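You operate a simulated robot arm through the tools that you are given. There is no shell and no other tool. Be economical: measure what you need, move in short steps, check, and stop when the job is done.

The job below is to be done with a simulated two-armed robot. You get a single attempt, and the scene is never put back.

TASK
Crimp the green and red laces and hang each under its length.
Fine: stand them in the green press's pocket for their tips; each goes on the free peg whose label gives the length on its sleeve; leave the other laces alone.

The check looks at the end state, three seconds after you hand in, the way a careful person would. Anything else that was tipped, shoved, dropped, spilled or broken makes it a failure.

THE ROBOT
Two 7-joint arms with two-finger grippers on one trunk, on a base that drives. Base frame: it is fixed to the floor where the robot stands at the start and does not move with it; the origin is under the middle of the robot, x ahead of it, y to its left, z up; the surface under the hand at the start is at about z = 840. Readings come in mm, rad, newtons and seconds.
The left shoulder is at the start at [25, 175, 1354], the right one opposite. With the tool pointing down near the work surface each hand reaches from about 100 to 780 mm from the robot's upright axis, wherever it stands, measured 20 degrees to its own side. Payload 2.94 kg a hand.
The tool frame of a hand sits at the grasp point between the pads (the TCP): z along the fingers, y along the line on which they close. The tips reach 30 mm beyond it. Largest opening 138 mm; the body of the gripper starts 109 mm behind the TCP.
Orientation is told as [roll, pitch, yaw] about the base's x, y, z axes, in that order, counted from this pose: with the fingers straight down and closing along the base's y, the tool's x points along the base's -x, its y along +y and its z along -z.

THE INTERFACE
- The arms move only by the tool jog_arm. It takes "left_plan", "right_plan" or both (then of equal length, played together; a hand with none holds still); each is a list of rows, each a list of 7 numbers: the turn, a rotation vector about the base's x, y, z in rad, then the shift along the base's x, y, z in mm, then the opening in per cent of the stroke, from 0 (shut) to 100 (fully open). In form: [[wx, wy, wz, tx, ty, tz, jaw], ...]. A call has 1 to 20 rows; each row is the pose to reach, as a shift and turn from the pose commanded when the call began. A row lasts 0.2 s, in which the tool goes at most 50 mm and 0.15 rad; a call with a longer step from one row to the next is refused whole, and so is a gripper value outside its range. Where a pose cannot be reached the arm comes as near as it can. A force on the tool above 60 N (or 10 N above the force at the start of the call, whichever is more), or a blocked arm, ends the call early, and 0.2 s more pass. Each finger halts on what it meets, pressing with about 33 N; the grip force reading is that of the motor and also rises with nothing between the fingers. The clock runs only during rows and for 0.2 s after the last one: add rows that repeat a pose to give the fingers time. The reply holds the time, the measured pose of the TCP, the force on the tool along the base axes, the opening and the grip force, in the units named above and with some noise, with the torque about the TCP (base axes, N m) and any sound that the robot's microphone picked up.
- Cameras (640 x 400 px; columns grow to the right, rows downward): "scene" is now at [71, 7.8, 1830.3]; the picture's right is [0.04, -1.00, 0.00], its down [-0.73, -0.03, -0.69] and it looks along [0.69, 0.03, -0.73] (base axes); focal length 266 px, centre (320, 200). "left" rides on the left gripper at [71, -19, -146] in its tool frame; the picture's right is [0.26, 0.97, 0.00], its down [-0.85, 0.23, -0.48] and it looks along [-0.46, 0.12, 0.88] (tool axes); focal length 280 px, centre (320, 200). "right" rides on the right gripper at [71, 19, -146] in its tool frame; the picture's right is [-0.26, 0.96, 0.00], its down [-0.85, -0.23, -0.48] and it looks along [-0.46, -0.13, 0.88] (tool axes); focal length 280 px, centre (320, 200). There is no depth. A picture from a camera that has moved, and an enlarged one, comes with that camera's place and axes in the base frame and with its lens.
- grab_frame(camera): a new picture of that camera. The clock stands still meanwhile.
- lift_body(by): slides the trunk up (or, below 0, down) by that many mm; the arms and the scene camera ride with it, the base frame stays. It gives what a move gives, with no picture.
- steer(legs): drives the robot by 1 to 6 legs, each [ahead, turn to the left] in mm and rad, along the robot's own axes; the way and the turn of a leg run together, so that a leg with both is an arc; at most 1500 mm and 3.142 rad a leg. The arms and the cameras ride along, it lands a little off, and it stops where it bumps. It gives what a move gives.
- aim_head(pan, tilt): turns the head with the scene camera to pan (to the left, within 2.094 rad either way) and tilt (down, from -0.506 to 1.204), counted from straight ahead of the robot. It gives what a move gives.
- inspect(camera, box): a new picture of the part [left, top, right, bottom] of that camera's present view, enlarged. The clock stands still meanwhile.
- sign_off(): hands the job in; it is judged then, once.

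Work in short steps. Places have to be worked out from the pictures, the camera data and where the tool is seen: move nearer, look again, correct. Check each grasp and each placing, and mend what went wrong. You have 120 turns and 108 pictures in all, those below and enlarged ones among them. Open the grippers and draw the arms clear of the work before you hand the job in, unless the task says otherwise; then end with one line.

The tools are called after "Call:" as a command line: name --argument value ..., lists and objects as JSON in quotes. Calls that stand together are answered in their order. jog_arm: Moves the arms, as the interface text tells. Its arguments: {"type":"object","properties":{"left_plan":{"type":"array","items":{"type":"array","items":{"type":"number"}}},"right_plan":{"type":"array","items":{"type":"array","items":{"type":"number"}}}},"required":[]} The other tools are called the same way: lift_body (by) slides the trunk up or down; steer (legs) drives the base; aim_head (pan, tilt) turns the head that bears the scene camera; grab_frame (camera) takes a picture; inspect (camera, box) takes an enlarged picture of a part of a camera's view; sign_off () hands the job in.

At the start:

```text
time: 0.0
left_tcp_pos: [538.7, 129.5, 1447.7]
left_ee_rot: [0.0, 0.0, 0.003]
left_wrist_force: [0.0, 0.3, 0.4]
left_torque: [-0.04, 0.0, 0.0]
left_width: 138.1
left_grasp_force: 0.1
right_tcp_pos: [447.6, -381.5, 1446.1]
right_ee_rot: [-0.001, 0.0, 0.002]
right_wrist_force: [0.1, -0.4, 0.2]
right_torque: [-0.03, 0.01, 0.01]
right_width: 137.8
right_grasp_force: 0.1
trunk travel left (down, up): [-525.0, 209.0]
robot x, y, heading: [0.7, 1.7, -0.0]
head pan, tilt: [0.042, 0.813]
```

scene: 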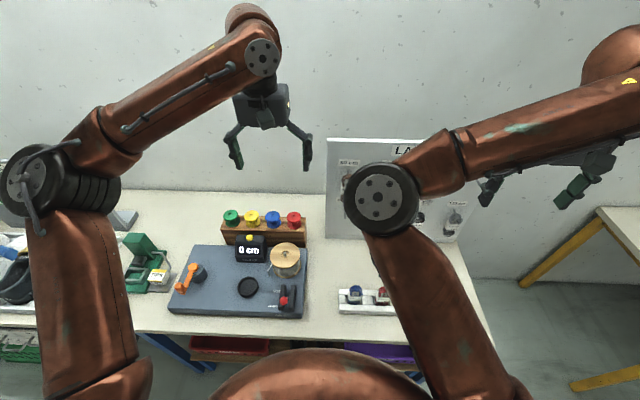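
right: 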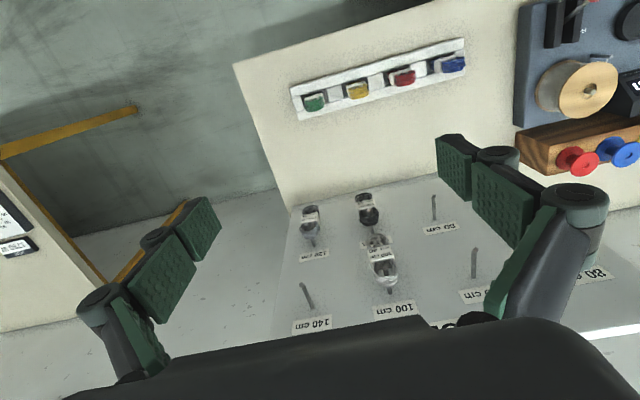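
left: 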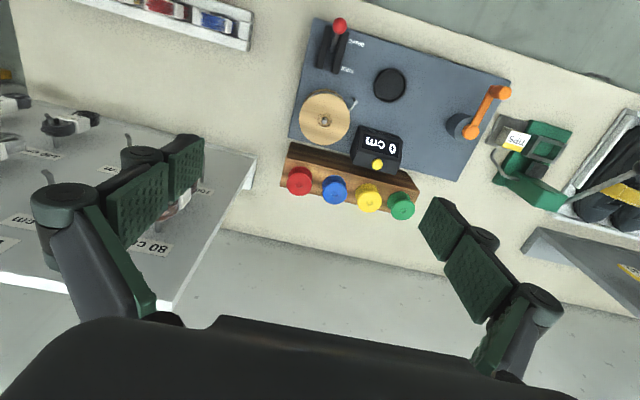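

I start by looking closely at the rack of laces, the press and the board.

Call:
inspect --camera "right" --box '[270, 20, 490, 150]'

Call:
inspect --camera "right" --box '[270, 170, 630, 350]'

Call:
inspect --camera "left" --box '[440, 60, 640, 220]'

Call:
inspect --camera "scene" --box '[100, 180, 420, 380]'

```text
2.91 times, centred on (380, 85) of right
camera zoom: at [378.1, -361.4, 1591.5], right [0.26, 0.97, 0.0], down [0.85, -0.23, 0.48], along [0.46, -0.12, -0.88], focal length 816 px, centre (146, 534)
```

zoom: 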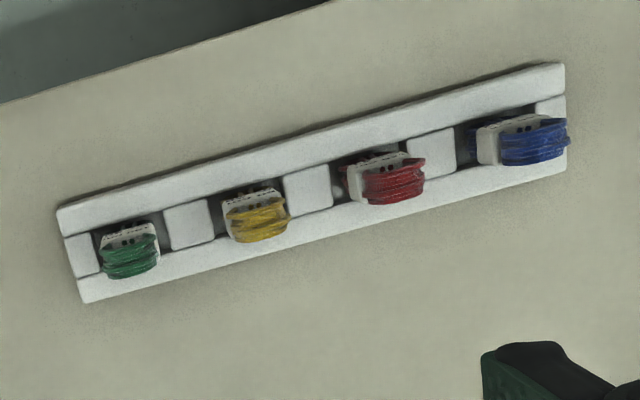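

```text
1.78 times, centred on (450, 260) of right
camera zoom: at [378.1, -361.4, 1591.5], right [0.26, 0.97, 0.0], down [0.85, -0.23, 0.48], along [0.46, -0.12, -0.88], focal length 498 px, centre (89, 93)
```

zoom: 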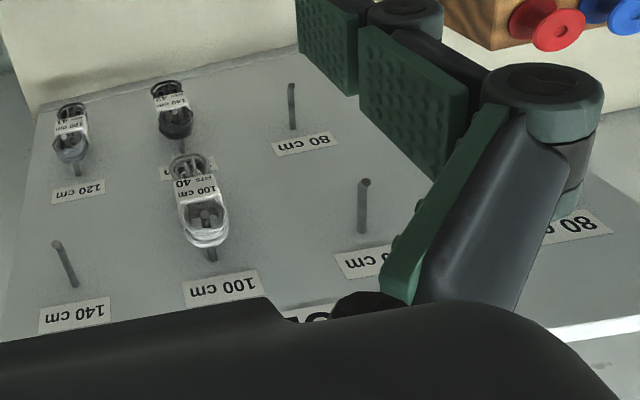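

```text
2.50 times, centred on (540, 140) of left
camera zoom: at [467.2, 110.1, 1593.7], right [-0.26, 0.96, 0.0], down [0.85, 0.23, 0.48], along [0.46, 0.12, -0.88], focal length 701 px, centre (-230, 350)
```

zoom: 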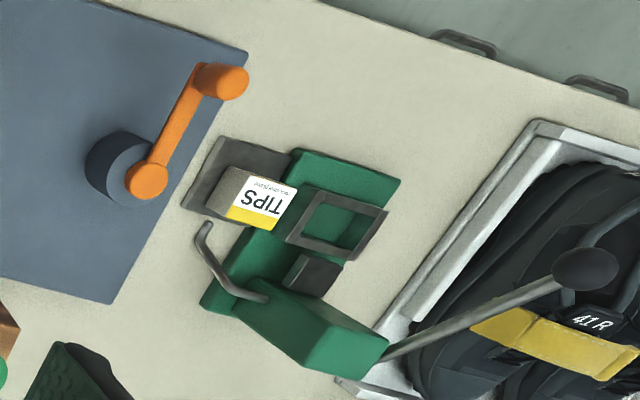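

```text
2.00 times, centred on (260, 280) of scene
camera zoom: at [71.0, 7.8, 1830.3], right [0.04, -1.0, 0.0], down [-0.73, -0.03, -0.69], along [0.69, 0.03, -0.73], focal length 532 px, centre (440, 40)
```

zoom: 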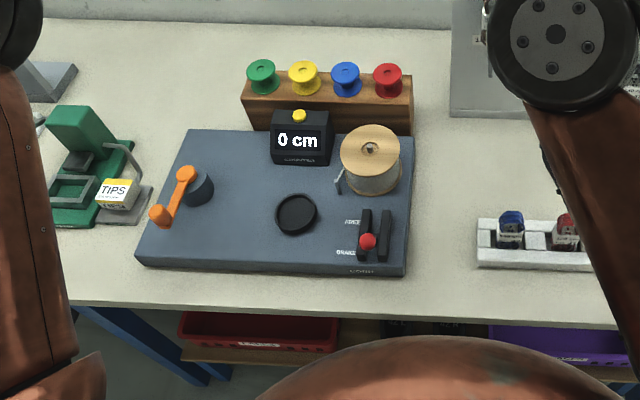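

The rack lies near x 487, y −400…−70, and the press near (590, 730). I lower both hands a bit, so that the right camera sees the rack from nearer and the left one is nearer the press.

Call:
jog_arm --right_plan '[[0, 0, 0, -20, 10, -45, 100], [0, 0, 0, -40, 25, -90, 100], [0, 0, 0, -60, 40, -130, 100], [0, 0, 0, -80, 55, -170, 100], [0, 0, 0, -100, 70, -210, 100], [0, 0, 0, -110, 80, -255, 100]]' --left_plan '[[0, 0, 0, -20, 40, -15, 100], [0, 0, 0, -40, 80, -30, 100], [0, 0, 0, -60, 120, -45, 100], [0, 0, 0, -80, 160, -60, 100], [0, 0, 0, -100, 200, -75, 100], [0, 0, 0, -120, 240, -90, 100]]'

Call:
grab_frame --camera "right"

Call:
grab_frame --camera "left"

Call:
grab_frame --camera "scene"

```text
refused: row 1 steps farther than a row can; nothing moved
```

```text
100 pictures are left
camera right: at [378.1, -361.4, 1591.5], right [0.26, 0.97, 0.0], down [0.85, -0.23, 0.48], along [0.46, -0.12, -0.88], focal length 280 px, centre (320, 200)
```

right: 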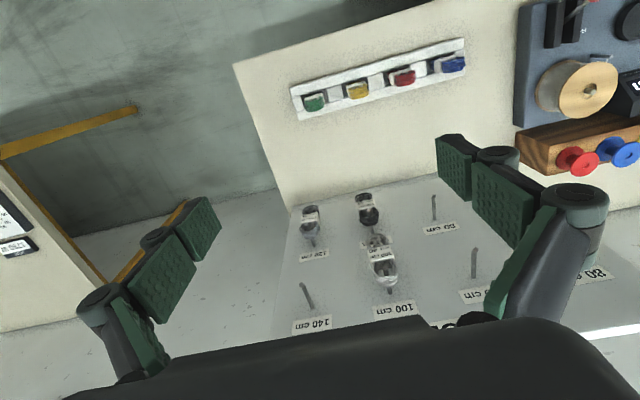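

```text
99 pictures are left
camera left: at [467.2, 110.1, 1593.7], right [-0.26, 0.96, 0.0], down [0.85, 0.23, 0.48], along [0.46, 0.12, -0.88], focal length 280 px, centre (320, 200)
```

left: 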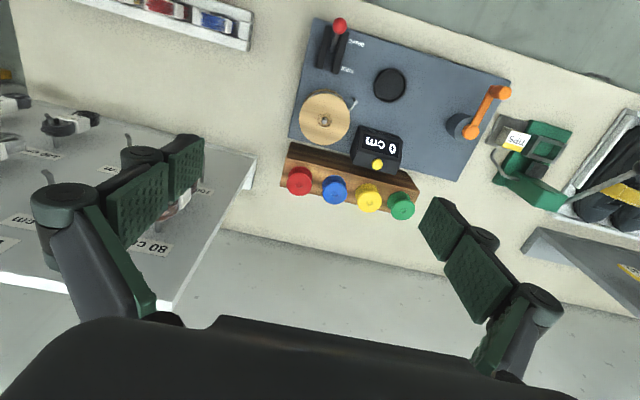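

```text
98 pictures are left
camera scene: at [71.0, 7.8, 1830.3], right [0.04, -1.0, 0.0], down [-0.73, -0.03, -0.69], along [0.69, 0.03, -0.73], focal length 266 px, centre (320, 200)
```

scene: 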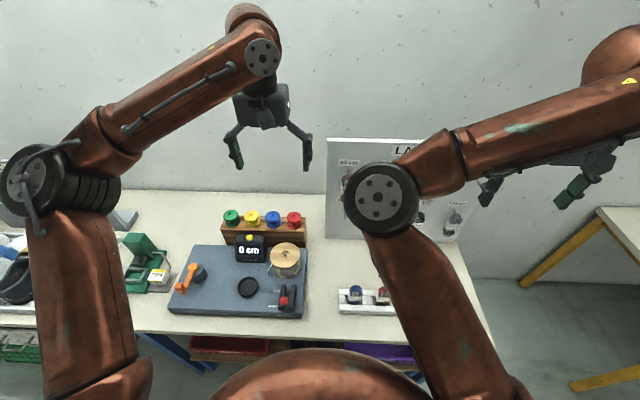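

The first row stepped 50.2 mm, so the call was refused; I repeat with smaller steps.

Call:
jog_arm --right_plan '[[0, 0, 0, -15, 10, -35, 100], [0, 0, 0, -30, 20, -70, 100], [0, 0, 0, -45, 30, -110, 100], [0, 0, 0, -60, 40, -150, 100], [0, 0, 0, -75, 55, -190, 100], [0, 0, 0, -90, 65, -230, 100], [0, 0, 0, -105, 75, -265, 100]]' --left_plan '[[0, 0, 0, -15, 35, -10, 100], [0, 0, 0, -30, 70, -20, 100], [0, 0, 0, -45, 105, -35, 100], [0, 0, 0, -60, 140, -50, 100], [0, 0, 0, -75, 175, -65, 100], [0, 0, 0, -90, 210, -80, 100], [0, 0, 0, -105, 245, -95, 100]]'

Call:
grab_frame --camera "right"

Call:
grab_frame --camera "left"

Call:
grab_frame --camera "scene"

```text
time: 1.6
left_tcp_pos: [432.9, 379.8, 1353.1]
left_ee_rot: [-0.002, 0.0, 0.0]
left_wrist_force: [-0.1, 1.1, -0.1]
left_torque: [-0.04, 0.01, 0.0]
left_width: 138.3
left_grasp_force: 0.1
right_tcp_pos: [362.6, -351.5, 1210.1]
right_ee_rot: [0.0, 0.002, 0.002]
right_wrist_force: [-0.2, -0.3, -0.2]
right_torque: [-0.02, -0.03, -0.01]
right_width: 138.3
right_grasp_force: 0.0
right hand out of reach, approached as far as the arm can: row 5, 6, 7
trunk travel left (down, up): [-525.0, 209.0]
robot x, y, heading: [1.6, -2.4, -0.001]
head pan, tilt: [0.042, 0.813]
```

```text
97 pictures are left
camera right: at [293.3, -330.5, 1355.1], right [0.26, 0.97, 0.0], down [0.85, -0.23, 0.47], along [0.46, -0.12, -0.88], focal length 280 px, centre (320, 200)
```

right: 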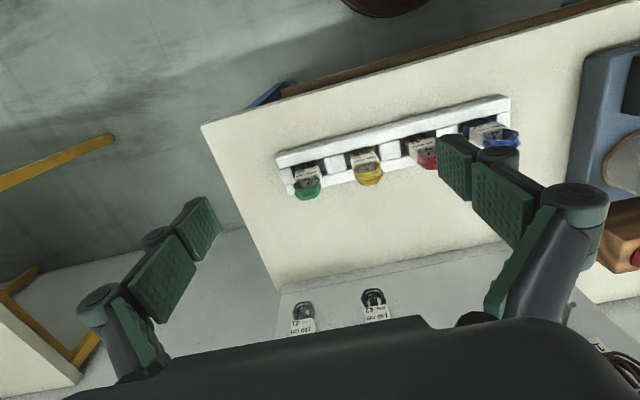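

```text
96 pictures are left
camera left: at [361.9, 360.2, 1498.7], right [-0.26, 0.96, 0.0], down [0.85, 0.23, 0.48], along [0.46, 0.12, -0.88], focal length 280 px, centre (320, 200)
```

left: 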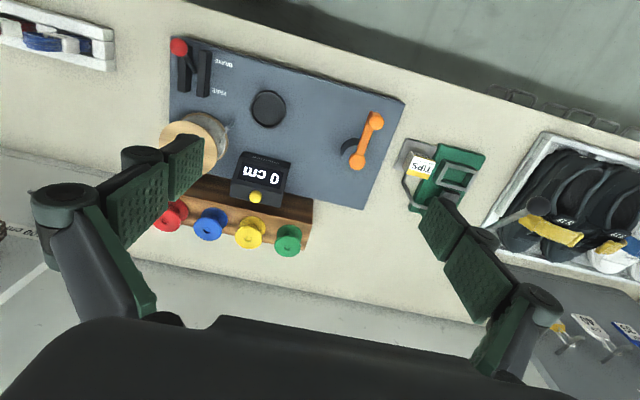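

```text
95 pictures are left
camera scene: at [70.6, 10.1, 1830.3], right [0.04, -1.0, 0.0], down [-0.73, -0.03, -0.69], along [0.69, 0.03, -0.73], focal length 266 px, centre (320, 200)
```

scene: 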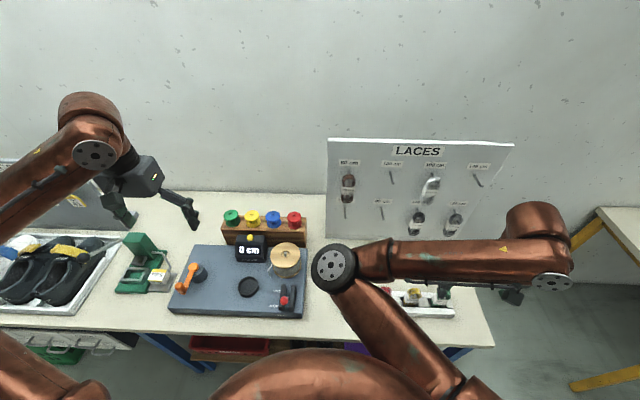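

Now the whole board and the rack are visible; I enlarge them.

Call:
inspect --camera "right" --box '[270, 90, 530, 210]'

Call:
inspect --camera "scene" --box '[320, 130, 520, 255]'

Call:
inspect --camera "left" --box '[380, 120, 520, 220]'

```text
2.46 times, centred on (400, 150) of right
camera zoom: at [293.3, -330.5, 1355.1], right [0.26, 0.97, 0.0], down [0.85, -0.23, 0.47], along [0.46, -0.12, -0.88], focal length 690 px, centre (123, 323)
```

zoom: 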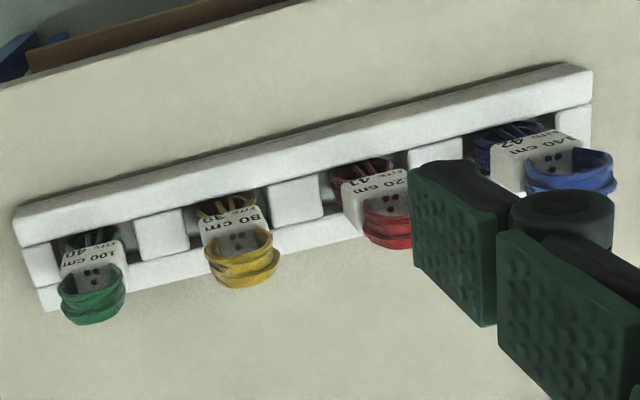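

```text
3.20 times, centred on (420, 192) of scene
camera zoom: at [70.6, 10.1, 1830.3], right [0.04, -1.0, 0.0], down [-0.73, -0.03, -0.69], along [0.69, 0.03, -0.73], focal length 850 px, centre (0, 224)
```

zoom: 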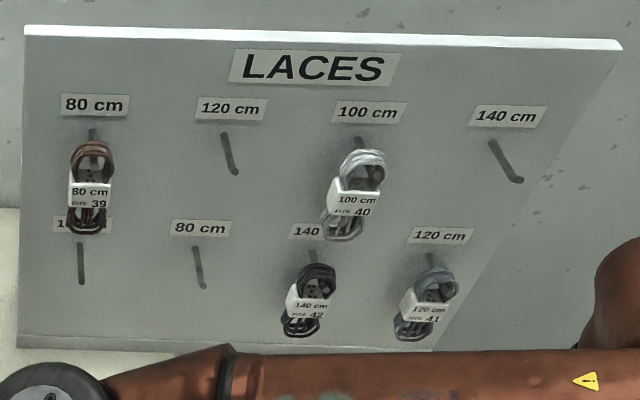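

```text
4.00 times, centred on (450, 170) of left
camera zoom: at [361.9, 360.2, 1498.7], right [-0.26, 0.96, 0.0], down [0.85, 0.23, 0.48], along [0.46, 0.12, -0.88], focal length 1122 px, centre (-200, 320)
```

zoom: 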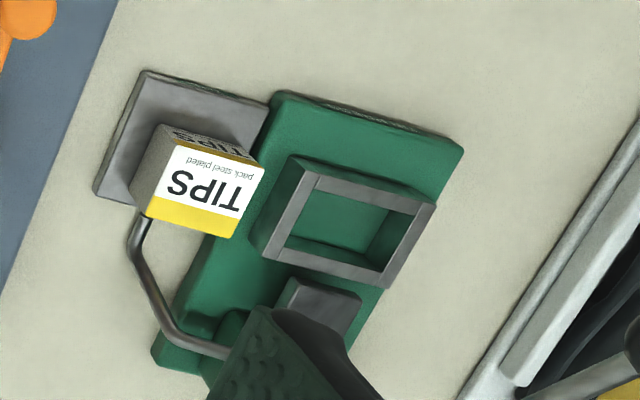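

Green's sleeve reads 100 cm and red's 120 cm. The free pegs are 120 (top, y≈−197), one partly hidden "1?? cm" (lower left, y≈−57), 80 (lower) and 140 (top). Next I look nearer at the press with the left camera.

Call:
jog_arm --left_plan '[[0, 0, 0, -7, 36, -20, 100], [0, 0, 0, -14, 72, -40, 100], [0, 0, 0, -21, 108, -60, 100], [0, 0, 0, -28, 144, -80, 100], [0, 0, 0, -33, 180, -103, 100]]'

Call:
grab_frame --camera "left"

Call:
inspect --camera "scene" --box '[80, 210, 220, 310]'

```text
time: 2.8
left_tcp_pos: [401.0, 555.4, 1247.4]
left_ee_rot: [-0.002, -0.001, -0.001]
left_wrist_force: [-0.1, -0.5, -0.4]
left_torque: [0.0, 0.02, 0.0]
left_width: 138.1
left_grasp_force: 0.1
right_tcp_pos: [363.6, -352.6, 1209.6]
right_ee_rot: [0.001, 0.003, 0.003]
right_wrist_force: [-0.4, 0.2, -0.4]
right_torque: [0.03, 0.07, 0.02]
right_width: 137.8
right_grasp_force: 0.0
trunk travel left (down, up): [-525.0, 209.0]
robot x, y, heading: [2.7, -0.5, 0.005]
head pan, tilt: [0.042, 0.813]
```

```text
91 pictures are left
camera left: at [328.9, 536.4, 1393.4], right [-0.26, 0.97, 0.0], down [0.85, 0.23, 0.48], along [0.46, 0.12, -0.88], focal length 280 px, centre (320, 200)
```

left: 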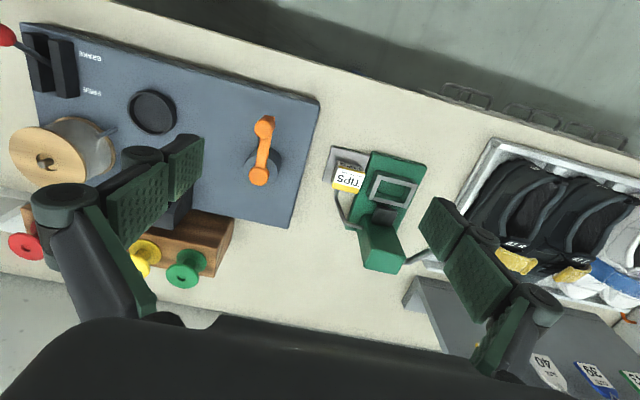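

```text
4.00 times, centred on (150, 260) of scene
camera zoom: at [70.9, 8.5, 1830.3], right [0.04, -1.0, 0.0], down [-0.73, -0.03, -0.69], along [0.69, 0.03, -0.73], focal length 1063 px, centre (1000, -40)
```

zoom: 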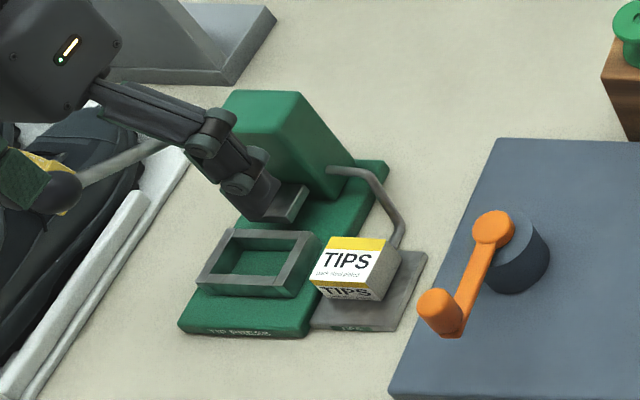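

The press has a pocket in front, a tower behind, a tips feeder on the right and probably a ball-ended lever on the left; I enlarge it.

Call:
inspect --camera "left" --box '[310, 130, 450, 290]'

Call:
inspect --camera "scene" --box '[320, 140, 380, 240]'

```text
2.50 times, centred on (380, 210) of left
camera zoom: at [328.9, 536.4, 1393.4], right [-0.26, 0.97, 0.0], down [0.85, 0.23, 0.48], along [0.46, 0.12, -0.88], focal length 701 px, centre (170, 175)
```

zoom: 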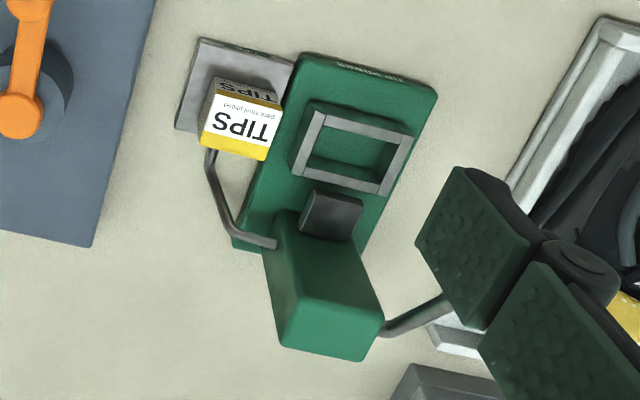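

```text
4.00 times, centred on (350, 190) of scene
camera zoom: at [70.9, 8.5, 1830.3], right [0.04, -1.0, 0.0], down [-0.73, -0.03, -0.69], along [0.69, 0.03, -0.73], focal length 1063 px, centre (200, 240)
```

zoom: 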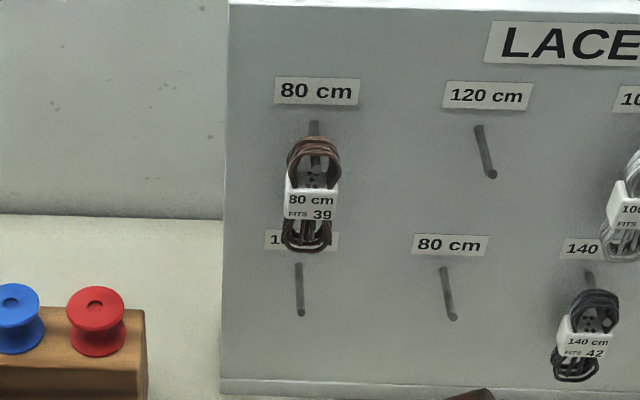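

I'll use the right hand for the laces. I tilt it forward about 45° and bring it toward the green lace, to see the rack from the side.

Call:
jog_arm --right_plan '[[0, -0.15, 0, 0, -10, -30, 100], [0, -0.3, 0, 0, -20, -60, 100], [0, -0.45, 0, 0, -30, -90, 100], [0, -0.6, 0, 0, -40, -120, 100], [0, -0.75, 0, 0, -49, -150, 100], [0, -0.75, 0, 0, -49, -150, 60]]'

Call:
grab_frame --camera "right"

Call:
grab_frame --camera "scene"

```text
time: 4.2
left_tcp_pos: [398.6, 547.5, 1252.7]
left_ee_rot: [0.007, -0.002, 0.0]
left_wrist_force: [-0.8, -0.2, 0.1]
left_torque: [0.08, -0.09, 0.03]
left_width: 137.9
left_grasp_force: 0.1
right_tcp_pos: [399.4, -442.4, 1021.0]
right_ee_rot: [0.006, -0.749, -0.002]
right_wrist_force: [-0.8, -0.1, -0.7]
right_torque: [0.07, -0.05, 0.03]
right_width: 103.6
right_grasp_force: 1.5
right hand out of reach, approached as far as the arm can: row 1, 2, 3, 4, 5, 6
trunk travel left (down, up): [-525.0, 209.0]
robot x, y, heading: [3.2, 1.6, -0.002]
head pan, tilt: [0.042, 0.813]
```

```text
87 pictures are left
camera right: at [249.3, -421.6, 1078.2], right [0.19, 0.96, 0.18], down [0.3, -0.23, 0.93], along [0.94, -0.12, -0.33], focal length 280 px, centre (320, 200)
```

right: 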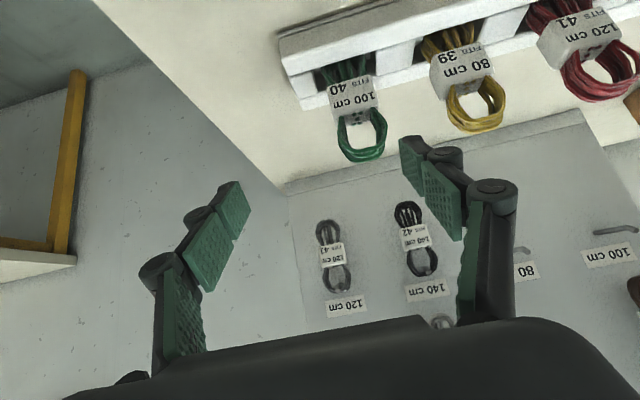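

```text
86 pictures are left
camera scene: at [68.2, -3.8, 1830.5], right [0.04, -1.0, -0.01], down [-0.72, -0.02, -0.69], along [0.69, 0.03, -0.73], focal length 266 px, centre (320, 200)
```

scene: 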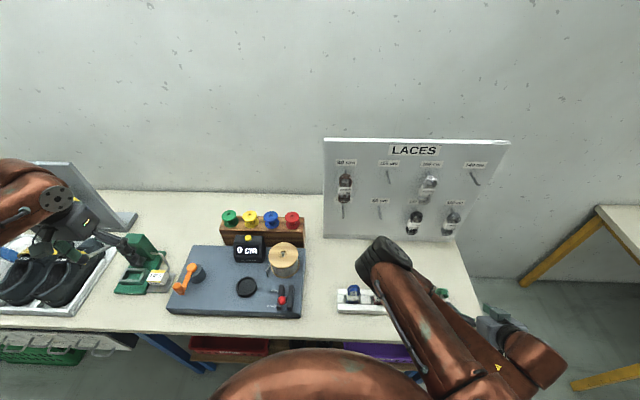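

The lower-left peg label reads "100 cm". Green's sleeve is about (470, −402, 907), its loop above it to z≈970. The arm is too folded here, so I back the base up 170 mm.

Call:
steer --legs '[[-170, 0]]'

Call:
jog_arm --right_plan '[[0, 0, 0, 20, 20, -5, 60], [0, 0, 0, 50, 40, -10, 60], [0, 0, 0, 80, 40, -20, 60], [0, 0, 0, 100, 41, -30, 60], [0, 0, 0, 100, 41, -30, 60]]'

Call:
grab_frame --camera "right"

```text
time: 5.7
left_tcp_pos: [230.0, 558.2, 1245.3]
left_ee_rot: [-0.008, 0.0, 0.0]
left_wrist_force: [0.2, 0.1, -0.5]
left_torque: [-0.08, -0.01, 0.02]
left_width: 138.0
left_grasp_force: 0.0
right_tcp_pos: [230.1, -431.7, 1022.2]
right_ee_rot: [-0.005, -0.747, 0.005]
right_wrist_force: [0.2, 0.5, 0.9]
right_torque: [-0.06, 0.03, -0.01]
right_width: 82.8
right_grasp_force: 0.1
trunk travel left (down, up): [-525.0, 209.0]
robot x, y, heading: [-169.5, -4.1, -0.002]
head pan, tilt: [0.042, 0.813]
```

```text
time: 6.9
left_tcp_pos: [229.9, 554.7, 1248.1]
left_ee_rot: [-0.001, 0.001, 0.0]
left_wrist_force: [-0.1, -0.6, -0.2]
left_torque: [-0.03, -0.02, -0.01]
left_width: 138.1
left_grasp_force: 0.0
right_tcp_pos: [338.1, -404.3, 1001.2]
right_ee_rot: [0.006, -0.742, 0.001]
right_wrist_force: [0.2, -0.5, 0.5]
right_torque: [0.0, 0.0, 0.02]
right_width: 82.8
right_grasp_force: 0.1
right hand out of reach, approached as far as the arm can: row 1, 2, 3, 4, 5
trunk travel left (down, up): [-525.0, 209.0]
robot x, y, heading: [-166.3, 0.4, 0.001]
head pan, tilt: [0.042, 0.813]
```

```text
85 pictures are left
camera right: at [188.2, -383.4, 1060.1], right [0.19, 0.97, 0.18], down [0.3, -0.23, 0.92], along [0.93, -0.12, -0.34], focal length 280 px, centre (320, 200)
```

right: 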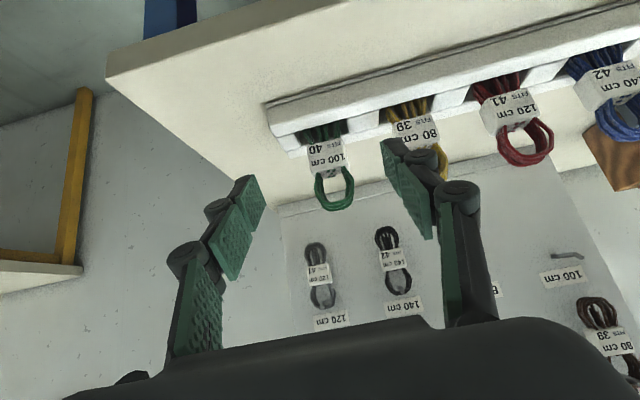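

Two views agree: sleeve at (470, −402, 910). I come in along the 45° finger line, to about 55 mm short of it, and check.

Call:
jog_arm --right_plan '[[0, 0, 0, 30, 1, -12, 60], [0, 0, 0, 65, 1, -25, 60], [0, 0, 0, 94, 2, -41, 60], [0, 0, 0, 94, 2, -41, 60]]'

Call:
grab_frame --camera "right"

```text
time: 7.9
left_tcp_pos: [230.5, 556.3, 1247.1]
left_ee_rot: [-0.002, -0.001, 0.001]
left_wrist_force: [-0.5, -0.4, -0.4]
left_torque: [-0.01, -0.02, 0.0]
left_width: 138.1
left_grasp_force: 0.0
right_tcp_pos: [429.4, -401.0, 958.7]
right_ee_rot: [-0.002, -0.747, 0.001]
right_wrist_force: [0.2, -0.2, 0.1]
right_torque: [0.0, -0.03, 0.0]
right_width: 82.6
right_grasp_force: 0.1
trunk travel left (down, up): [-525.0, 209.0]
robot x, y, heading: [-172.4, -1.6, 0.001]
head pan, tilt: [0.042, 0.813]
```

```text
84 pictures are left
camera right: at [279.4, -380.6, 1017.5], right [0.19, 0.97, 0.18], down [0.3, -0.23, 0.93], along [0.94, -0.12, -0.33], focal length 280 px, centre (320, 200)
```

right: 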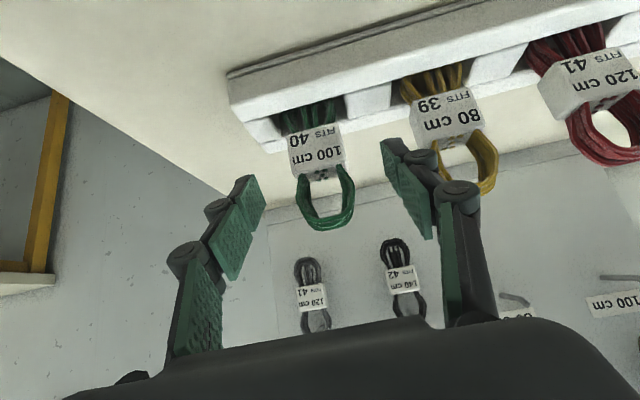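

The lace is centred between the fingers. I go down the line to about (470, −401, 924) and close.

Call:
jog_arm --right_plan '[[0, 0, 0, 14, 0, -12, 60], [0, 0, 0, 28, 0, -24, 60], [0, 0, 0, 41, 0, -35, 60], [0, 0, 0, 41, 0, -35, 60], [0, 0, 0, 41, 0, -35, 20], [0, 0, 0, 41, 0, -35, 20], [0, 0, 0, 41, 0, -35, 20], [0, 0, 0, 41, 0, -35, 20]]'

Call:
grab_frame --camera "right"

```text
time: 9.7
left_tcp_pos: [230.1, 556.3, 1247.5]
left_ee_rot: [-0.002, -0.002, 0.0]
left_wrist_force: [-0.1, 1.1, -0.4]
left_torque: [0.0, 0.01, 0.0]
left_width: 138.2
left_grasp_force: 0.0
right_tcp_pos: [470.1, -399.0, 923.3]
right_ee_rot: [0.0, -0.75, 0.002]
right_wrist_force: [0.1, 0.5, 0.5]
right_torque: [0.0, 0.0, -0.02]
right_width: 45.6
right_grasp_force: 33.2
trunk travel left (down, up): [-525.0, 209.0]
robot x, y, heading: [-170.7, -0.0, -0.001]
head pan, tilt: [0.042, 0.813]
```

```text
83 pictures are left
camera right: at [320.4, -378.4, 981.9], right [0.19, 0.97, 0.18], down [0.3, -0.23, 0.93], along [0.94, -0.12, -0.33], focal length 280 px, centre (320, 200)
```

right: 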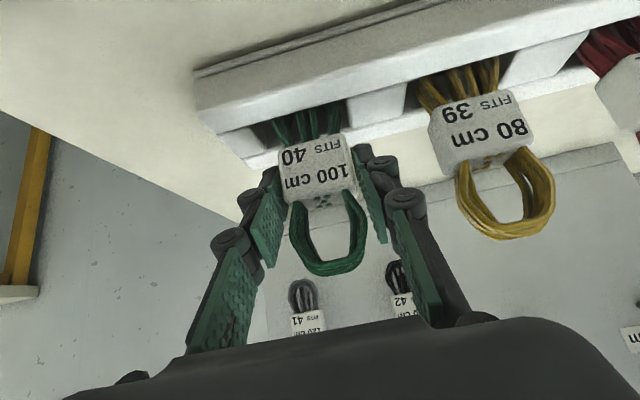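

Gripped at 45.6 mm width with 33 N. I lift straight up 120 mm and look.

Call:
jog_arm --right_plan '[[0, 0, 0, 0, 0, 20, 20], [0, 0, 0, 0, 0, 50, 20], [0, 0, 0, 0, 0, 85, 20], [0, 0, 0, 0, 0, 120, 20], [0, 0, 0, 0, 0, 120, 20]]'

Call:
grab_frame --camera "right"

```text
time: 10.9
left_tcp_pos: [229.3, 556.0, 1247.2]
left_ee_rot: [-0.002, 0.001, 0.001]
left_wrist_force: [-0.2, -0.1, 0.1]
left_torque: [0.04, 0.0, -0.02]
left_width: 138.1
left_grasp_force: 0.0
right_tcp_pos: [472.4, -397.3, 1044.1]
right_ee_rot: [-0.001, -0.748, 0.001]
right_wrist_force: [0.1, 0.0, -0.7]
right_torque: [0.01, 0.02, 0.01]
right_width: 45.8
right_grasp_force: 32.8
trunk travel left (down, up): [-525.0, 209.0]
robot x, y, heading: [-172.5, 0.7, 0.003]
head pan, tilt: [0.042, 0.813]
```

```text
82 pictures are left
camera right: at [321.3, -377.7, 1101.9], right [0.19, 0.97, 0.18], down [0.3, -0.23, 0.93], along [0.94, -0.12, -0.33], focal length 280 px, centre (320, 200)
```

right: 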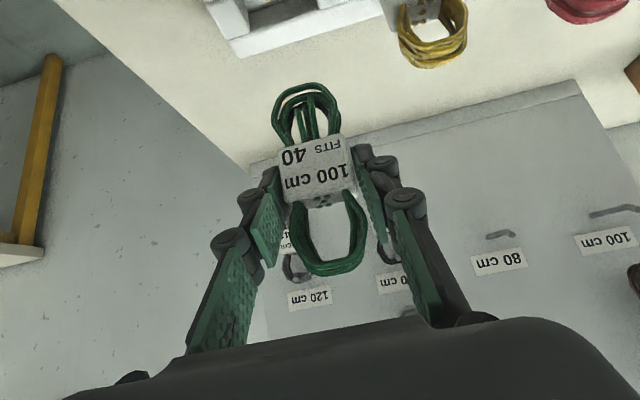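

The green lace is out cleanly, reading 100 cm. Before driving I raise and draw in both hands, and look left with the head.

Call:
jog_arm --right_plan '[[0, 0, 0, -20, 10, 30, 20], [0, 0, 0, -45, 25, 60, 20], [0, 0, 0, -70, 40, 90, 20], [0, 0, 0, -95, 55, 115, 20], [0, 0, 0, -120, 70, 140, 20]]' --left_plan '[[0, 0, 0, -10, -30, 0, 60], [0, 0, 0, -20, -60, 0, 60], [0, 0, 0, -30, -90, 0, 60], [0, 0, 0, -30, -120, 0, 60], [0, 0, 0, -30, -150, 0, 60]]'

Call:
aim_head --pan 1.3 --tilt 0.7

Call:
grab_frame --camera "scene"

```text
time: 12.1
left_tcp_pos: [200.5, 406.7, 1246.9]
left_ee_rot: [-0.002, 0.001, -0.001]
left_wrist_force: [0.5, 1.0, 0.0]
left_torque: [-0.01, 0.0, 0.0]
left_width: 82.8
left_grasp_force: 0.0
right_tcp_pos: [364.4, -329.7, 1181.9]
right_ee_rot: [-0.001, -0.749, 0.002]
right_wrist_force: [-0.8, 0.5, -0.2]
right_torque: [0.01, -0.04, 0.01]
right_width: 45.4
right_grasp_force: 33.0
right hand out of reach, approached as far as the arm can: row 5
trunk travel left (down, up): [-525.0, 209.0]
robot x, y, heading: [-169.6, -2.3, -0.004]
head pan, tilt: [0.042, 0.813]
```

```text
time: 13.5
left_tcp_pos: [200.9, 406.4, 1246.9]
left_ee_rot: [-0.002, 0.001, 0.0]
left_wrist_force: [-0.6, 0.5, -0.1]
left_torque: [0.01, 0.01, 0.0]
left_width: 82.8
left_grasp_force: 0.0
right_tcp_pos: [365.3, -331.4, 1181.8]
right_ee_rot: [0.002, -0.749, 0.001]
right_wrist_force: [0.3, 0.4, -0.4]
right_torque: [-0.01, 0.01, 0.04]
right_width: 45.8
right_grasp_force: 33.0
trunk travel left (down, up): [-525.0, 209.0]
robot x, y, heading: [-168.2, 4.1, -0.001]
head pan, tilt: [1.3, 0.7]
```

```text
81 pictures are left
camera scene: at [-156.3, 86.9, 1839.6], right [0.96, -0.27, 0.0], down [-0.17, -0.62, -0.76], along [0.21, 0.74, -0.64], focal length 266 px, centre (320, 200)
```

scene: 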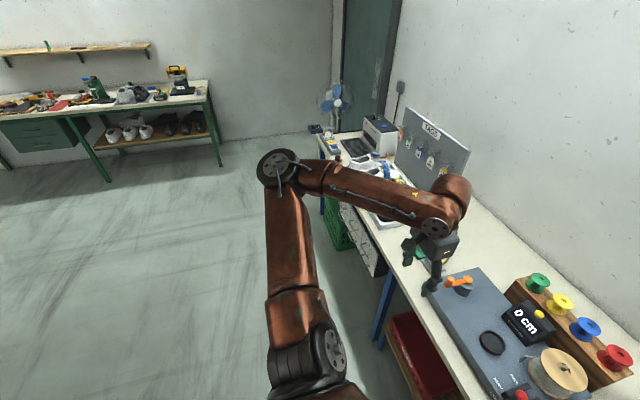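

The floor is free to the left. I drive along the table: turn left, 930 mm, turn back, and point the head forward.

Call:
steer --legs '[[0, 1.571], [925, 0], [0, -1.571]]'

Call:
aim_head --pan -0.15 --tilt 0.85

Call:
grab_frame --camera "scene"

Call:
grab_frame --camera "right"

```text
time: 26.1
left_tcp_pos: [158.9, 1358.2, 1248.9]
left_ee_rot: [-0.002, 0.002, 0.046]
left_wrist_force: [-0.3, -0.5, 0.0]
left_torque: [0.01, -0.02, 0.01]
left_width: 82.8
left_grasp_force: 0.1
right_tcp_pos: [357.4, 629.0, 1181.7]
right_ee_rot: [0.001, -0.748, 0.047]
right_wrist_force: [-0.7, 0.2, -0.7]
right_torque: [-0.02, 0.01, 0.03]
right_width: 45.6
right_grasp_force: 33.1
trunk travel left (down, up): [-525.0, 209.0]
robot x, y, heading: [-193.6, 935.1, 0.044]
head pan, tilt: [1.3, 0.7]
```

```text
time: 27.6
left_tcp_pos: [158.0, 1357.8, 1246.6]
left_ee_rot: [-0.003, 0.0, 0.047]
left_wrist_force: [-1.4, 0.0, -0.3]
left_torque: [0.0, 0.03, 0.0]
left_width: 82.9
left_grasp_force: 0.2
right_tcp_pos: [357.5, 630.5, 1182.2]
right_ee_rot: [0.0, -0.748, 0.048]
right_wrist_force: [0.2, -0.2, -0.4]
right_torque: [-0.02, 0.01, -0.01]
right_width: 45.3
right_grasp_force: 32.6
trunk travel left (down, up): [-525.0, 209.0]
robot x, y, heading: [-191.3, 934.6, 0.05]
head pan, tilt: [-0.15, 0.85]
```

```text
80 pictures are left
camera scene: at [-123.8, 932.3, 1827.4], right [-0.1, -0.99, 0.0], down [-0.75, 0.08, -0.66], along [0.66, -0.07, -0.75], focal length 266 px, centre (320, 200)
```

scene: 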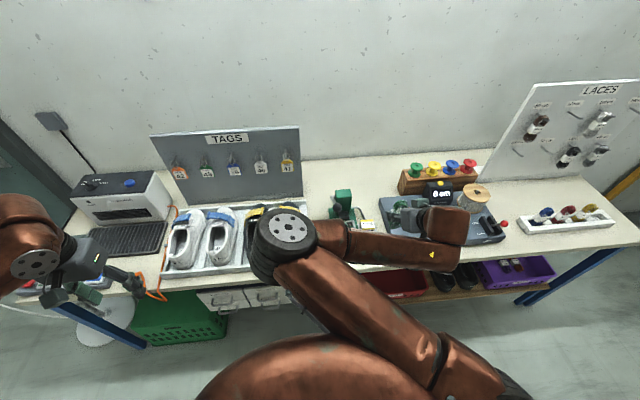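

```text
79 pictures are left
camera right: at [206.2, 643.0, 1239.7], right [0.15, 0.97, 0.18], down [0.31, -0.22, 0.93], along [0.94, -0.08, -0.33], focal length 280 px, centre (320, 200)
```

right: 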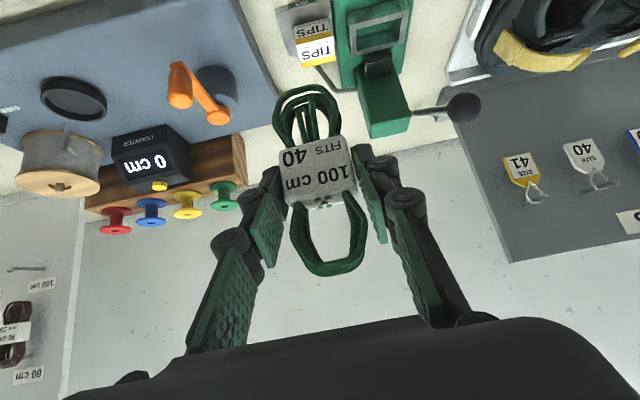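

The robot stands at (−192, 935), heading 0.047. The pocket is about (533, 747), rim z≈880, and the lever ball about (500, 803, 1058). I bring the lace low in front of the press, turning the hand square.

Call:
jog_arm --right_plan '[[0, 0, -0.012, 6, 18, -30, 20], [0, 0, -0.024, 12, 36, -60, 20], [0, 0, -0.036, 18, 55, -95, 20], [0, 0, -0.048, 25, 75, -130, 20], [0, 0, -0.048, 35, 95, -160, 20], [0, 0, -0.048, 43, 110, -182, 20], [0, 0, -0.048, 43, 110, -182, 20]]'

Call:
grab_frame --camera "right"

Call:
inspect --camera "scene" --box '[240, 170, 440, 295]'

```text
time: 29.2
left_tcp_pos: [156.8, 1359.5, 1247.6]
left_ee_rot: [-0.002, 0.001, 0.047]
left_wrist_force: [0.3, -0.2, -0.5]
left_torque: [-0.02, 0.0, 0.01]
left_width: 83.1
left_grasp_force: 0.0
right_tcp_pos: [438.3, 635.5, 1002.8]
right_ee_rot: [0.001, -0.75, 0.0]
right_wrist_force: [-0.6, 0.2, -1.3]
right_torque: [0.02, -0.02, 0.01]
right_width: 45.6
right_grasp_force: 32.9
right hand out of reach, approached as far as the arm can: row 1, 2, 3, 4, 5, 6, 7
trunk travel left (down, up): [-525.0, 209.0]
robot x, y, heading: [-193.2, 935.5, 0.045]
head pan, tilt: [-0.15, 0.85]
```

```text
78 pictures are left
camera right: at [287.8, 654.7, 1059.6], right [0.19, 0.96, 0.18], down [0.3, -0.23, 0.93], along [0.94, -0.12, -0.33], focal length 280 px, centre (320, 200)
```

right: 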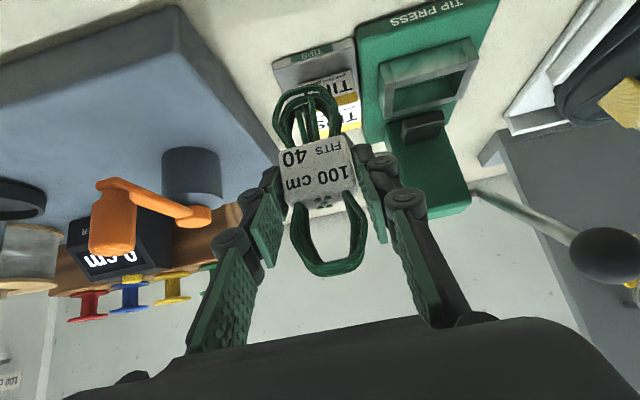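

```text
3.20 times, centred on (340, 232) of scene
camera zoom: at [-124.3, 932.3, 1827.4], right [-0.1, -0.99, 0.0], down [-0.75, 0.08, -0.66], along [0.66, -0.07, -0.75], focal length 850 px, centre (256, 96)
```

zoom: 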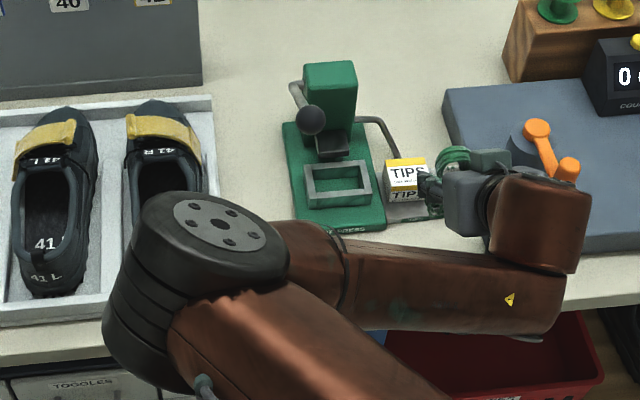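

The arm is too folded at that spot and ended at y=635. I raise the trunk by 150 mm (the hand rides up and clears the tips box), which gives the arm room.

Call:
lift_body --by 150

Call:
jog_arm --right_plan '[[0, 0, 0, -20, 40, -15, 20], [0, 0, 0, -30, 75, -45, 20], [0, 0, 0, -35, 105, -80, 20], [0, 0, 0, -35, 105, -115, 20], [0, 0, 0, -35, 105, -150, 20], [0, 0, 0, -35, 105, -150, 20]]'

Call:
grab_frame --camera "right"

```text
time: 31.0
left_tcp_pos: [157.2, 1358.4, 1396.7]
left_ee_rot: [-0.001, 0.002, 0.048]
left_wrist_force: [-0.2, 0.3, -0.4]
left_torque: [0.0, 0.02, 0.02]
left_width: 82.9
left_grasp_force: 0.0
right_tcp_pos: [438.2, 635.5, 1151.9]
right_ee_rot: [0.0, -0.75, 0.002]
right_wrist_force: [0.6, 0.8, -0.7]
right_torque: [-0.01, 0.0, 0.02]
right_width: 45.7
right_grasp_force: 33.7
trunk travel left (down, up): [-675.0, 59.0]
robot x, y, heading: [-189.6, 935.5, 0.044]
head pan, tilt: [-0.15, 0.85]
```

```text
time: 32.4
left_tcp_pos: [157.7, 1357.3, 1398.1]
left_ee_rot: [-0.003, -0.002, 0.046]
left_wrist_force: [-0.7, -0.1, -0.3]
left_torque: [0.01, -0.03, -0.01]
left_width: 82.9
left_grasp_force: 0.1
right_tcp_pos: [481.0, 683.2, 1031.5]
right_ee_rot: [0.016, -0.675, -0.001]
right_wrist_force: [-0.7, 0.2, -0.3]
right_torque: [0.04, 0.01, -0.02]
right_width: 45.5
right_grasp_force: 33.0
right hand out of reach, approached as far as the arm can: row 1, 2, 3, 4, 5, 6
trunk travel left (down, up): [-675.0, 59.0]
robot x, y, heading: [-194.3, 935.5, 0.046]
head pan, tilt: [-0.15, 0.85]
```

```text
76 pictures are left
camera right: at [336.1, 700.8, 1099.9], right [0.19, 0.96, 0.18], down [0.37, -0.24, 0.9], along [0.91, -0.11, -0.4], focal length 280 px, centre (320, 200)
```

right: 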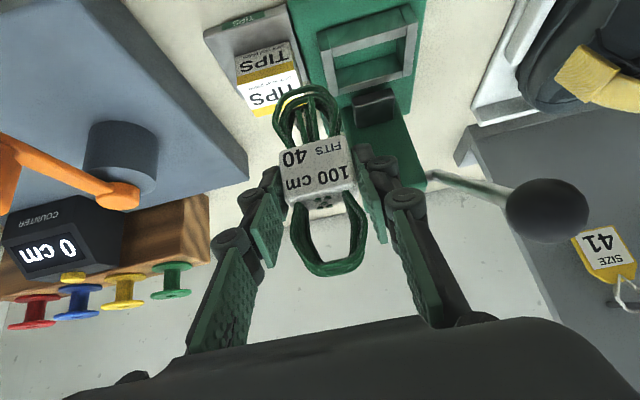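

The 45° pose has a minimum radius from the base, so instead I'll back the base up 120 mm, square its heading, and return the trunk height with the hand raised.

Call:
steer --legs '[[-120, 0], [0, -0.045]]'

Call:
jog_arm --right_plan '[[0, -0.02, 0, 0, 0, 45, 20], [0, -0.04, 0, 0, 0, 90, 20], [0, -0.06, 0, 0, 10, 135, 20], [0, -0.075, 0, 0, 20, 170, 20], [0, -0.075, 0, 0, 20, 170, 20]]'

Call:
lift_body --by -150

```text
time: 34.5
left_tcp_pos: [53.3, 1335.0, 1397.1]
left_ee_rot: [-0.002, 0.002, 0.002]
left_wrist_force: [0.9, -0.9, -1.5]
left_torque: [0.02, 0.18, -0.01]
left_width: 83.0
left_grasp_force: 0.1
right_tcp_pos: [342.7, 649.3, 1034.4]
right_ee_rot: [0.005, -0.669, -0.024]
right_wrist_force: [-0.3, 1.3, 0.1]
right_torque: [-0.07, 0.09, -0.04]
right_width: 45.6
right_grasp_force: 32.7
trunk travel left (down, up): [-675.0, 59.0]
robot x, y, heading: [-311.4, 928.5, -0.003]
head pan, tilt: [-0.15, 0.85]
stopped in leg 2: the robot was blocked; the commanded pose is now the measured one
```

```text
time: 35.6
left_tcp_pos: [25.8, 1333.6, 1403.7]
left_ee_rot: [0.008, -0.016, 0.005]
left_wrist_force: [-1.0, 0.9, 0.4]
left_torque: [-0.03, -0.16, -0.01]
left_width: 82.8
left_grasp_force: 0.0
right_tcp_pos: [339.2, 638.0, 1221.9]
right_ee_rot: [0.014, -0.764, -0.031]
right_wrist_force: [-1.4, -0.4, -0.7]
right_torque: [-0.04, -0.03, 0.0]
right_width: 45.8
right_grasp_force: 33.1
right hand out of reach, approached as far as the arm can: row 1, 2, 3, 4, 5
trunk travel left (down, up): [-675.0, 59.0]
robot x, y, heading: [-311.9, 930.0, -0.001]
head pan, tilt: [-0.15, 0.85]
```

```text
time: 37.4
left_tcp_pos: [34.3, 1332.9, 1251.2]
left_ee_rot: [0.007, -0.009, 0.001]
left_wrist_force: [0.3, 0.1, -0.2]
left_torque: [0.01, 0.02, -0.02]
left_width: 82.7
left_grasp_force: 0.0
right_tcp_pos: [347.8, 636.3, 1065.7]
right_ee_rot: [0.017, -0.76, -0.032]
right_wrist_force: [0.6, 0.1, -0.6]
right_torque: [0.0, -0.01, -0.03]
right_width: 45.7
right_grasp_force: 32.9
trunk travel left (down, up): [-525.0, 209.0]
robot x, y, heading: [-308.1, 932.1, -0.001]
head pan, tilt: [-0.15, 0.85]
```

The drive reported a block at the very end; I look at the scene to see what was touched.

Call:
grab_frame --camera "scene"

Call:
grab_frame --camera "right"

Call:
grab_frame --camera "left"

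```text
75 pictures are left
camera scene: at [-242.5, 923.7, 1827.5], right [-0.15, -0.99, 0.0], down [-0.74, 0.11, -0.66], along [0.65, -0.1, -0.75], focal length 266 px, centre (320, 200)
```

scene: 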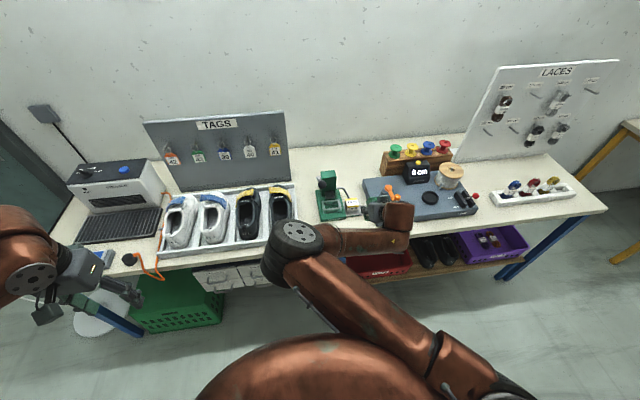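

```text
74 pictures are left
camera right: at [197.3, 658.8, 1123.7], right [0.21, 0.96, 0.19], down [0.28, -0.25, 0.93], along [0.94, -0.14, -0.32], focal length 280 px, centre (320, 200)
```

right: 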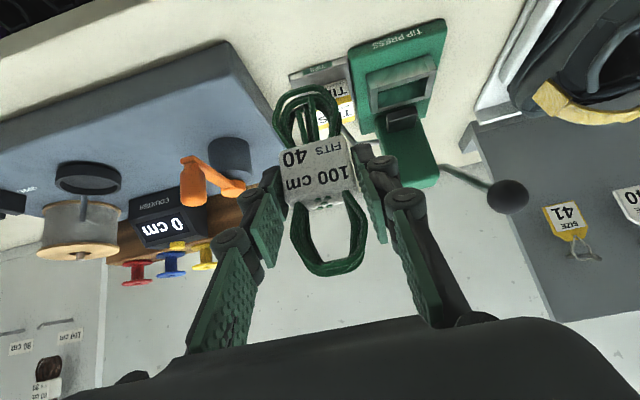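

```text
73 pictures are left
camera left: at [-38.6, 1310.9, 1396.3], right [-0.26, 0.96, 0.0], down [0.84, 0.23, 0.49], along [0.47, 0.13, -0.87], focal length 280 px, centre (320, 200)
```

left: 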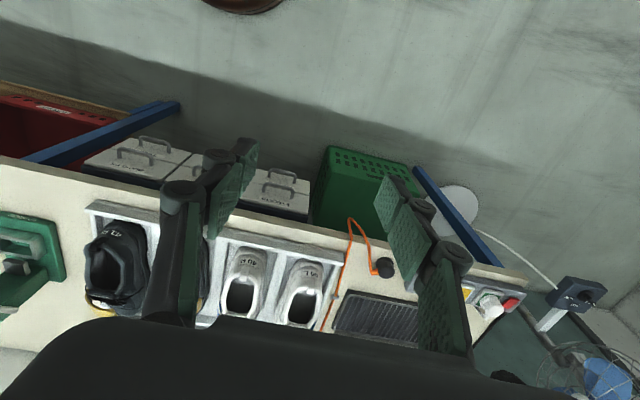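

Everything on the table looks untouched. Now I bring the lace to the front of the press at about (410, 742, 985).

Call:
jog_arm --right_plan '[[0, 0, 0.01, 10, 35, 0, 20], [-0.01, 0, 0.02, 20, 70, -10, 20], [-0.017, 0, 0.032, 40, 95, -30, 20], [-0.017, 0, 0.032, 62, 106, -60, 20], [-0.017, 0, 0.032, 62, 106, -80, 20], [-0.017, 0, 0.032, 62, 106, -80, 20]]'

Call:
grab_frame --camera "right"

```text
time: 38.8
left_tcp_pos: [34.2, 1331.7, 1250.4]
left_ee_rot: [0.004, -0.011, 0.003]
left_wrist_force: [-0.3, 0.9, 0.0]
left_torque: [0.05, -0.01, 0.03]
left_width: 82.6
left_grasp_force: 0.2
right_tcp_pos: [437.6, 705.8, 1008.4]
right_ee_rot: [-0.008, -0.758, 0.015]
right_wrist_force: [0.0, 0.8, 0.5]
right_torque: [-0.02, 0.0, 0.01]
right_width: 45.6
right_grasp_force: 33.2
right hand out of reach, approached as far as the arm can: row 1, 2, 3, 4, 5, 6
trunk travel left (down, up): [-525.0, 209.0]
robot x, y, heading: [-311.7, 932.7, -0.0]
head pan, tilt: [-0.15, 0.85]
```

```text
72 pictures are left
camera right: at [286.9, 725.0, 1064.3], right [0.18, 0.97, 0.18], down [0.29, -0.22, 0.93], along [0.94, -0.12, -0.32], focal length 280 px, centre (320, 200)
```

right: 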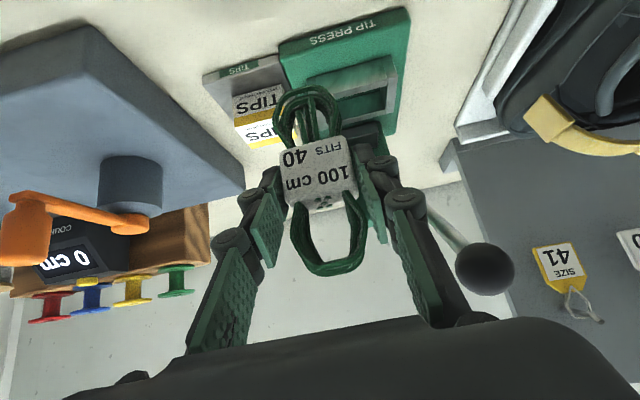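

This pose needs the target farther to the right of the robot, as it was at the rack (30° off). I raise and draw in the hands, then shift the base left by about 220 mm.

Call:
jog_arm --right_plan '[[0, 0, 0, -20, -10, 40, 20], [0, 0, 0, -40, -25, 80, 20], [0, 0, 0, -60, -40, 120, 20], [0, 0, 0, -80, -60, 160, 20], [0, 0, 0, -95, -80, 200, 20], [0, 0, 0, -95, -80, 200, 20]]' --left_plan '[[0, 0, 0, 0, -30, 20, 60], [0, 0, 0, 0, -60, 40, 60], [0, 0, 0, 0, -90, 60, 60], [0, 0, 0, 0, -120, 80, 60], [0, 0, 0, 0, -140, 90, 60], [0, 0, 0, 0, -140, 90, 60]]'

Call:
steer --legs '[[0, 1.571], [225, 0], [0, -1.571]]'

```text
time: 40.2
left_tcp_pos: [33.7, 1193.5, 1341.7]
left_ee_rot: [0.005, -0.011, 0.003]
left_wrist_force: [0.4, 0.8, -0.4]
left_torque: [-0.04, 0.01, 0.0]
left_width: 82.7
left_grasp_force: 0.1
right_tcp_pos: [344.4, 626.7, 1209.1]
right_ee_rot: [-0.009, -0.759, 0.017]
right_wrist_force: [-0.3, -0.2, 0.9]
right_torque: [-0.02, 0.01, -0.01]
right_width: 45.7
right_grasp_force: 32.8
right hand out of reach, approached as far as the arm can: row 1, 2
trunk travel left (down, up): [-525.0, 209.0]
robot x, y, heading: [-315.2, 928.2, -0.0]
head pan, tilt: [-0.15, 0.85]
```

```text
time: 49.4
left_tcp_pos: [38.0, 1415.6, 1342.5]
left_ee_rot: [0.007, -0.011, 0.006]
left_wrist_force: [0.0, -0.9, -1.0]
left_torque: [-0.02, 0.0, -0.01]
left_width: 82.9
left_grasp_force: 0.1
right_tcp_pos: [350.0, 850.3, 1209.6]
right_ee_rot: [-0.006, -0.757, 0.019]
right_wrist_force: [-1.2, -0.5, -0.5]
right_torque: [0.03, 0.02, -0.03]
right_width: 45.9
right_grasp_force: 32.8
trunk travel left (down, up): [-525.0, 209.0]
robot x, y, heading: [-307.3, 1155.2, 0.004]
head pan, tilt: [-0.15, 0.85]
```

Now the hand goes over to y≈742 at height, and then the base rolls 120 mm ahead.

Call:
jog_arm --right_plan '[[0, 0, 0, 0, -40, 0, 20], [0, 0, -0.01, 0, -80, 0, 20], [0, 0, -0.019, 0, -108, 0, 20], [0, 0, -0.019, 0, -108, 0, 20]]'

Call:
steer --legs '[[120, 0]]'

```text
time: 50.4
left_tcp_pos: [39.2, 1415.7, 1340.8]
left_ee_rot: [0.007, -0.009, 0.005]
left_wrist_force: [-0.5, -0.3, -0.5]
left_torque: [0.01, 0.0, 0.0]
left_width: 82.7
left_grasp_force: 0.0
right_tcp_pos: [348.7, 742.5, 1209.4]
right_ee_rot: [-0.009, -0.757, 0.003]
right_wrist_force: [0.2, 0.0, 0.3]
right_torque: [-0.05, 0.04, -0.01]
right_width: 45.6
right_grasp_force: 33.5
trunk travel left (down, up): [-525.0, 209.0]
robot x, y, heading: [-306.7, 1151.0, 0.002]
head pan, tilt: [-0.15, 0.85]
```

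```text
time: 51.6
left_tcp_pos: [151.2, 1417.5, 1342.9]
left_ee_rot: [0.007, -0.016, 0.008]
left_wrist_force: [-1.3, -0.1, 0.3]
left_torque: [0.0, -0.07, 0.0]
left_width: 82.7
left_grasp_force: 0.0
right_tcp_pos: [462.8, 743.1, 1212.0]
right_ee_rot: [-0.008, -0.763, 0.004]
right_wrist_force: [-0.8, -0.6, -0.8]
right_torque: [-0.01, 0.04, -0.01]
right_width: 45.9
right_grasp_force: 33.0
trunk travel left (down, up): [-525.0, 209.0]
robot x, y, heading: [-189.9, 1151.8, 0.003]
head pan, tilt: [-0.15, 0.85]
```

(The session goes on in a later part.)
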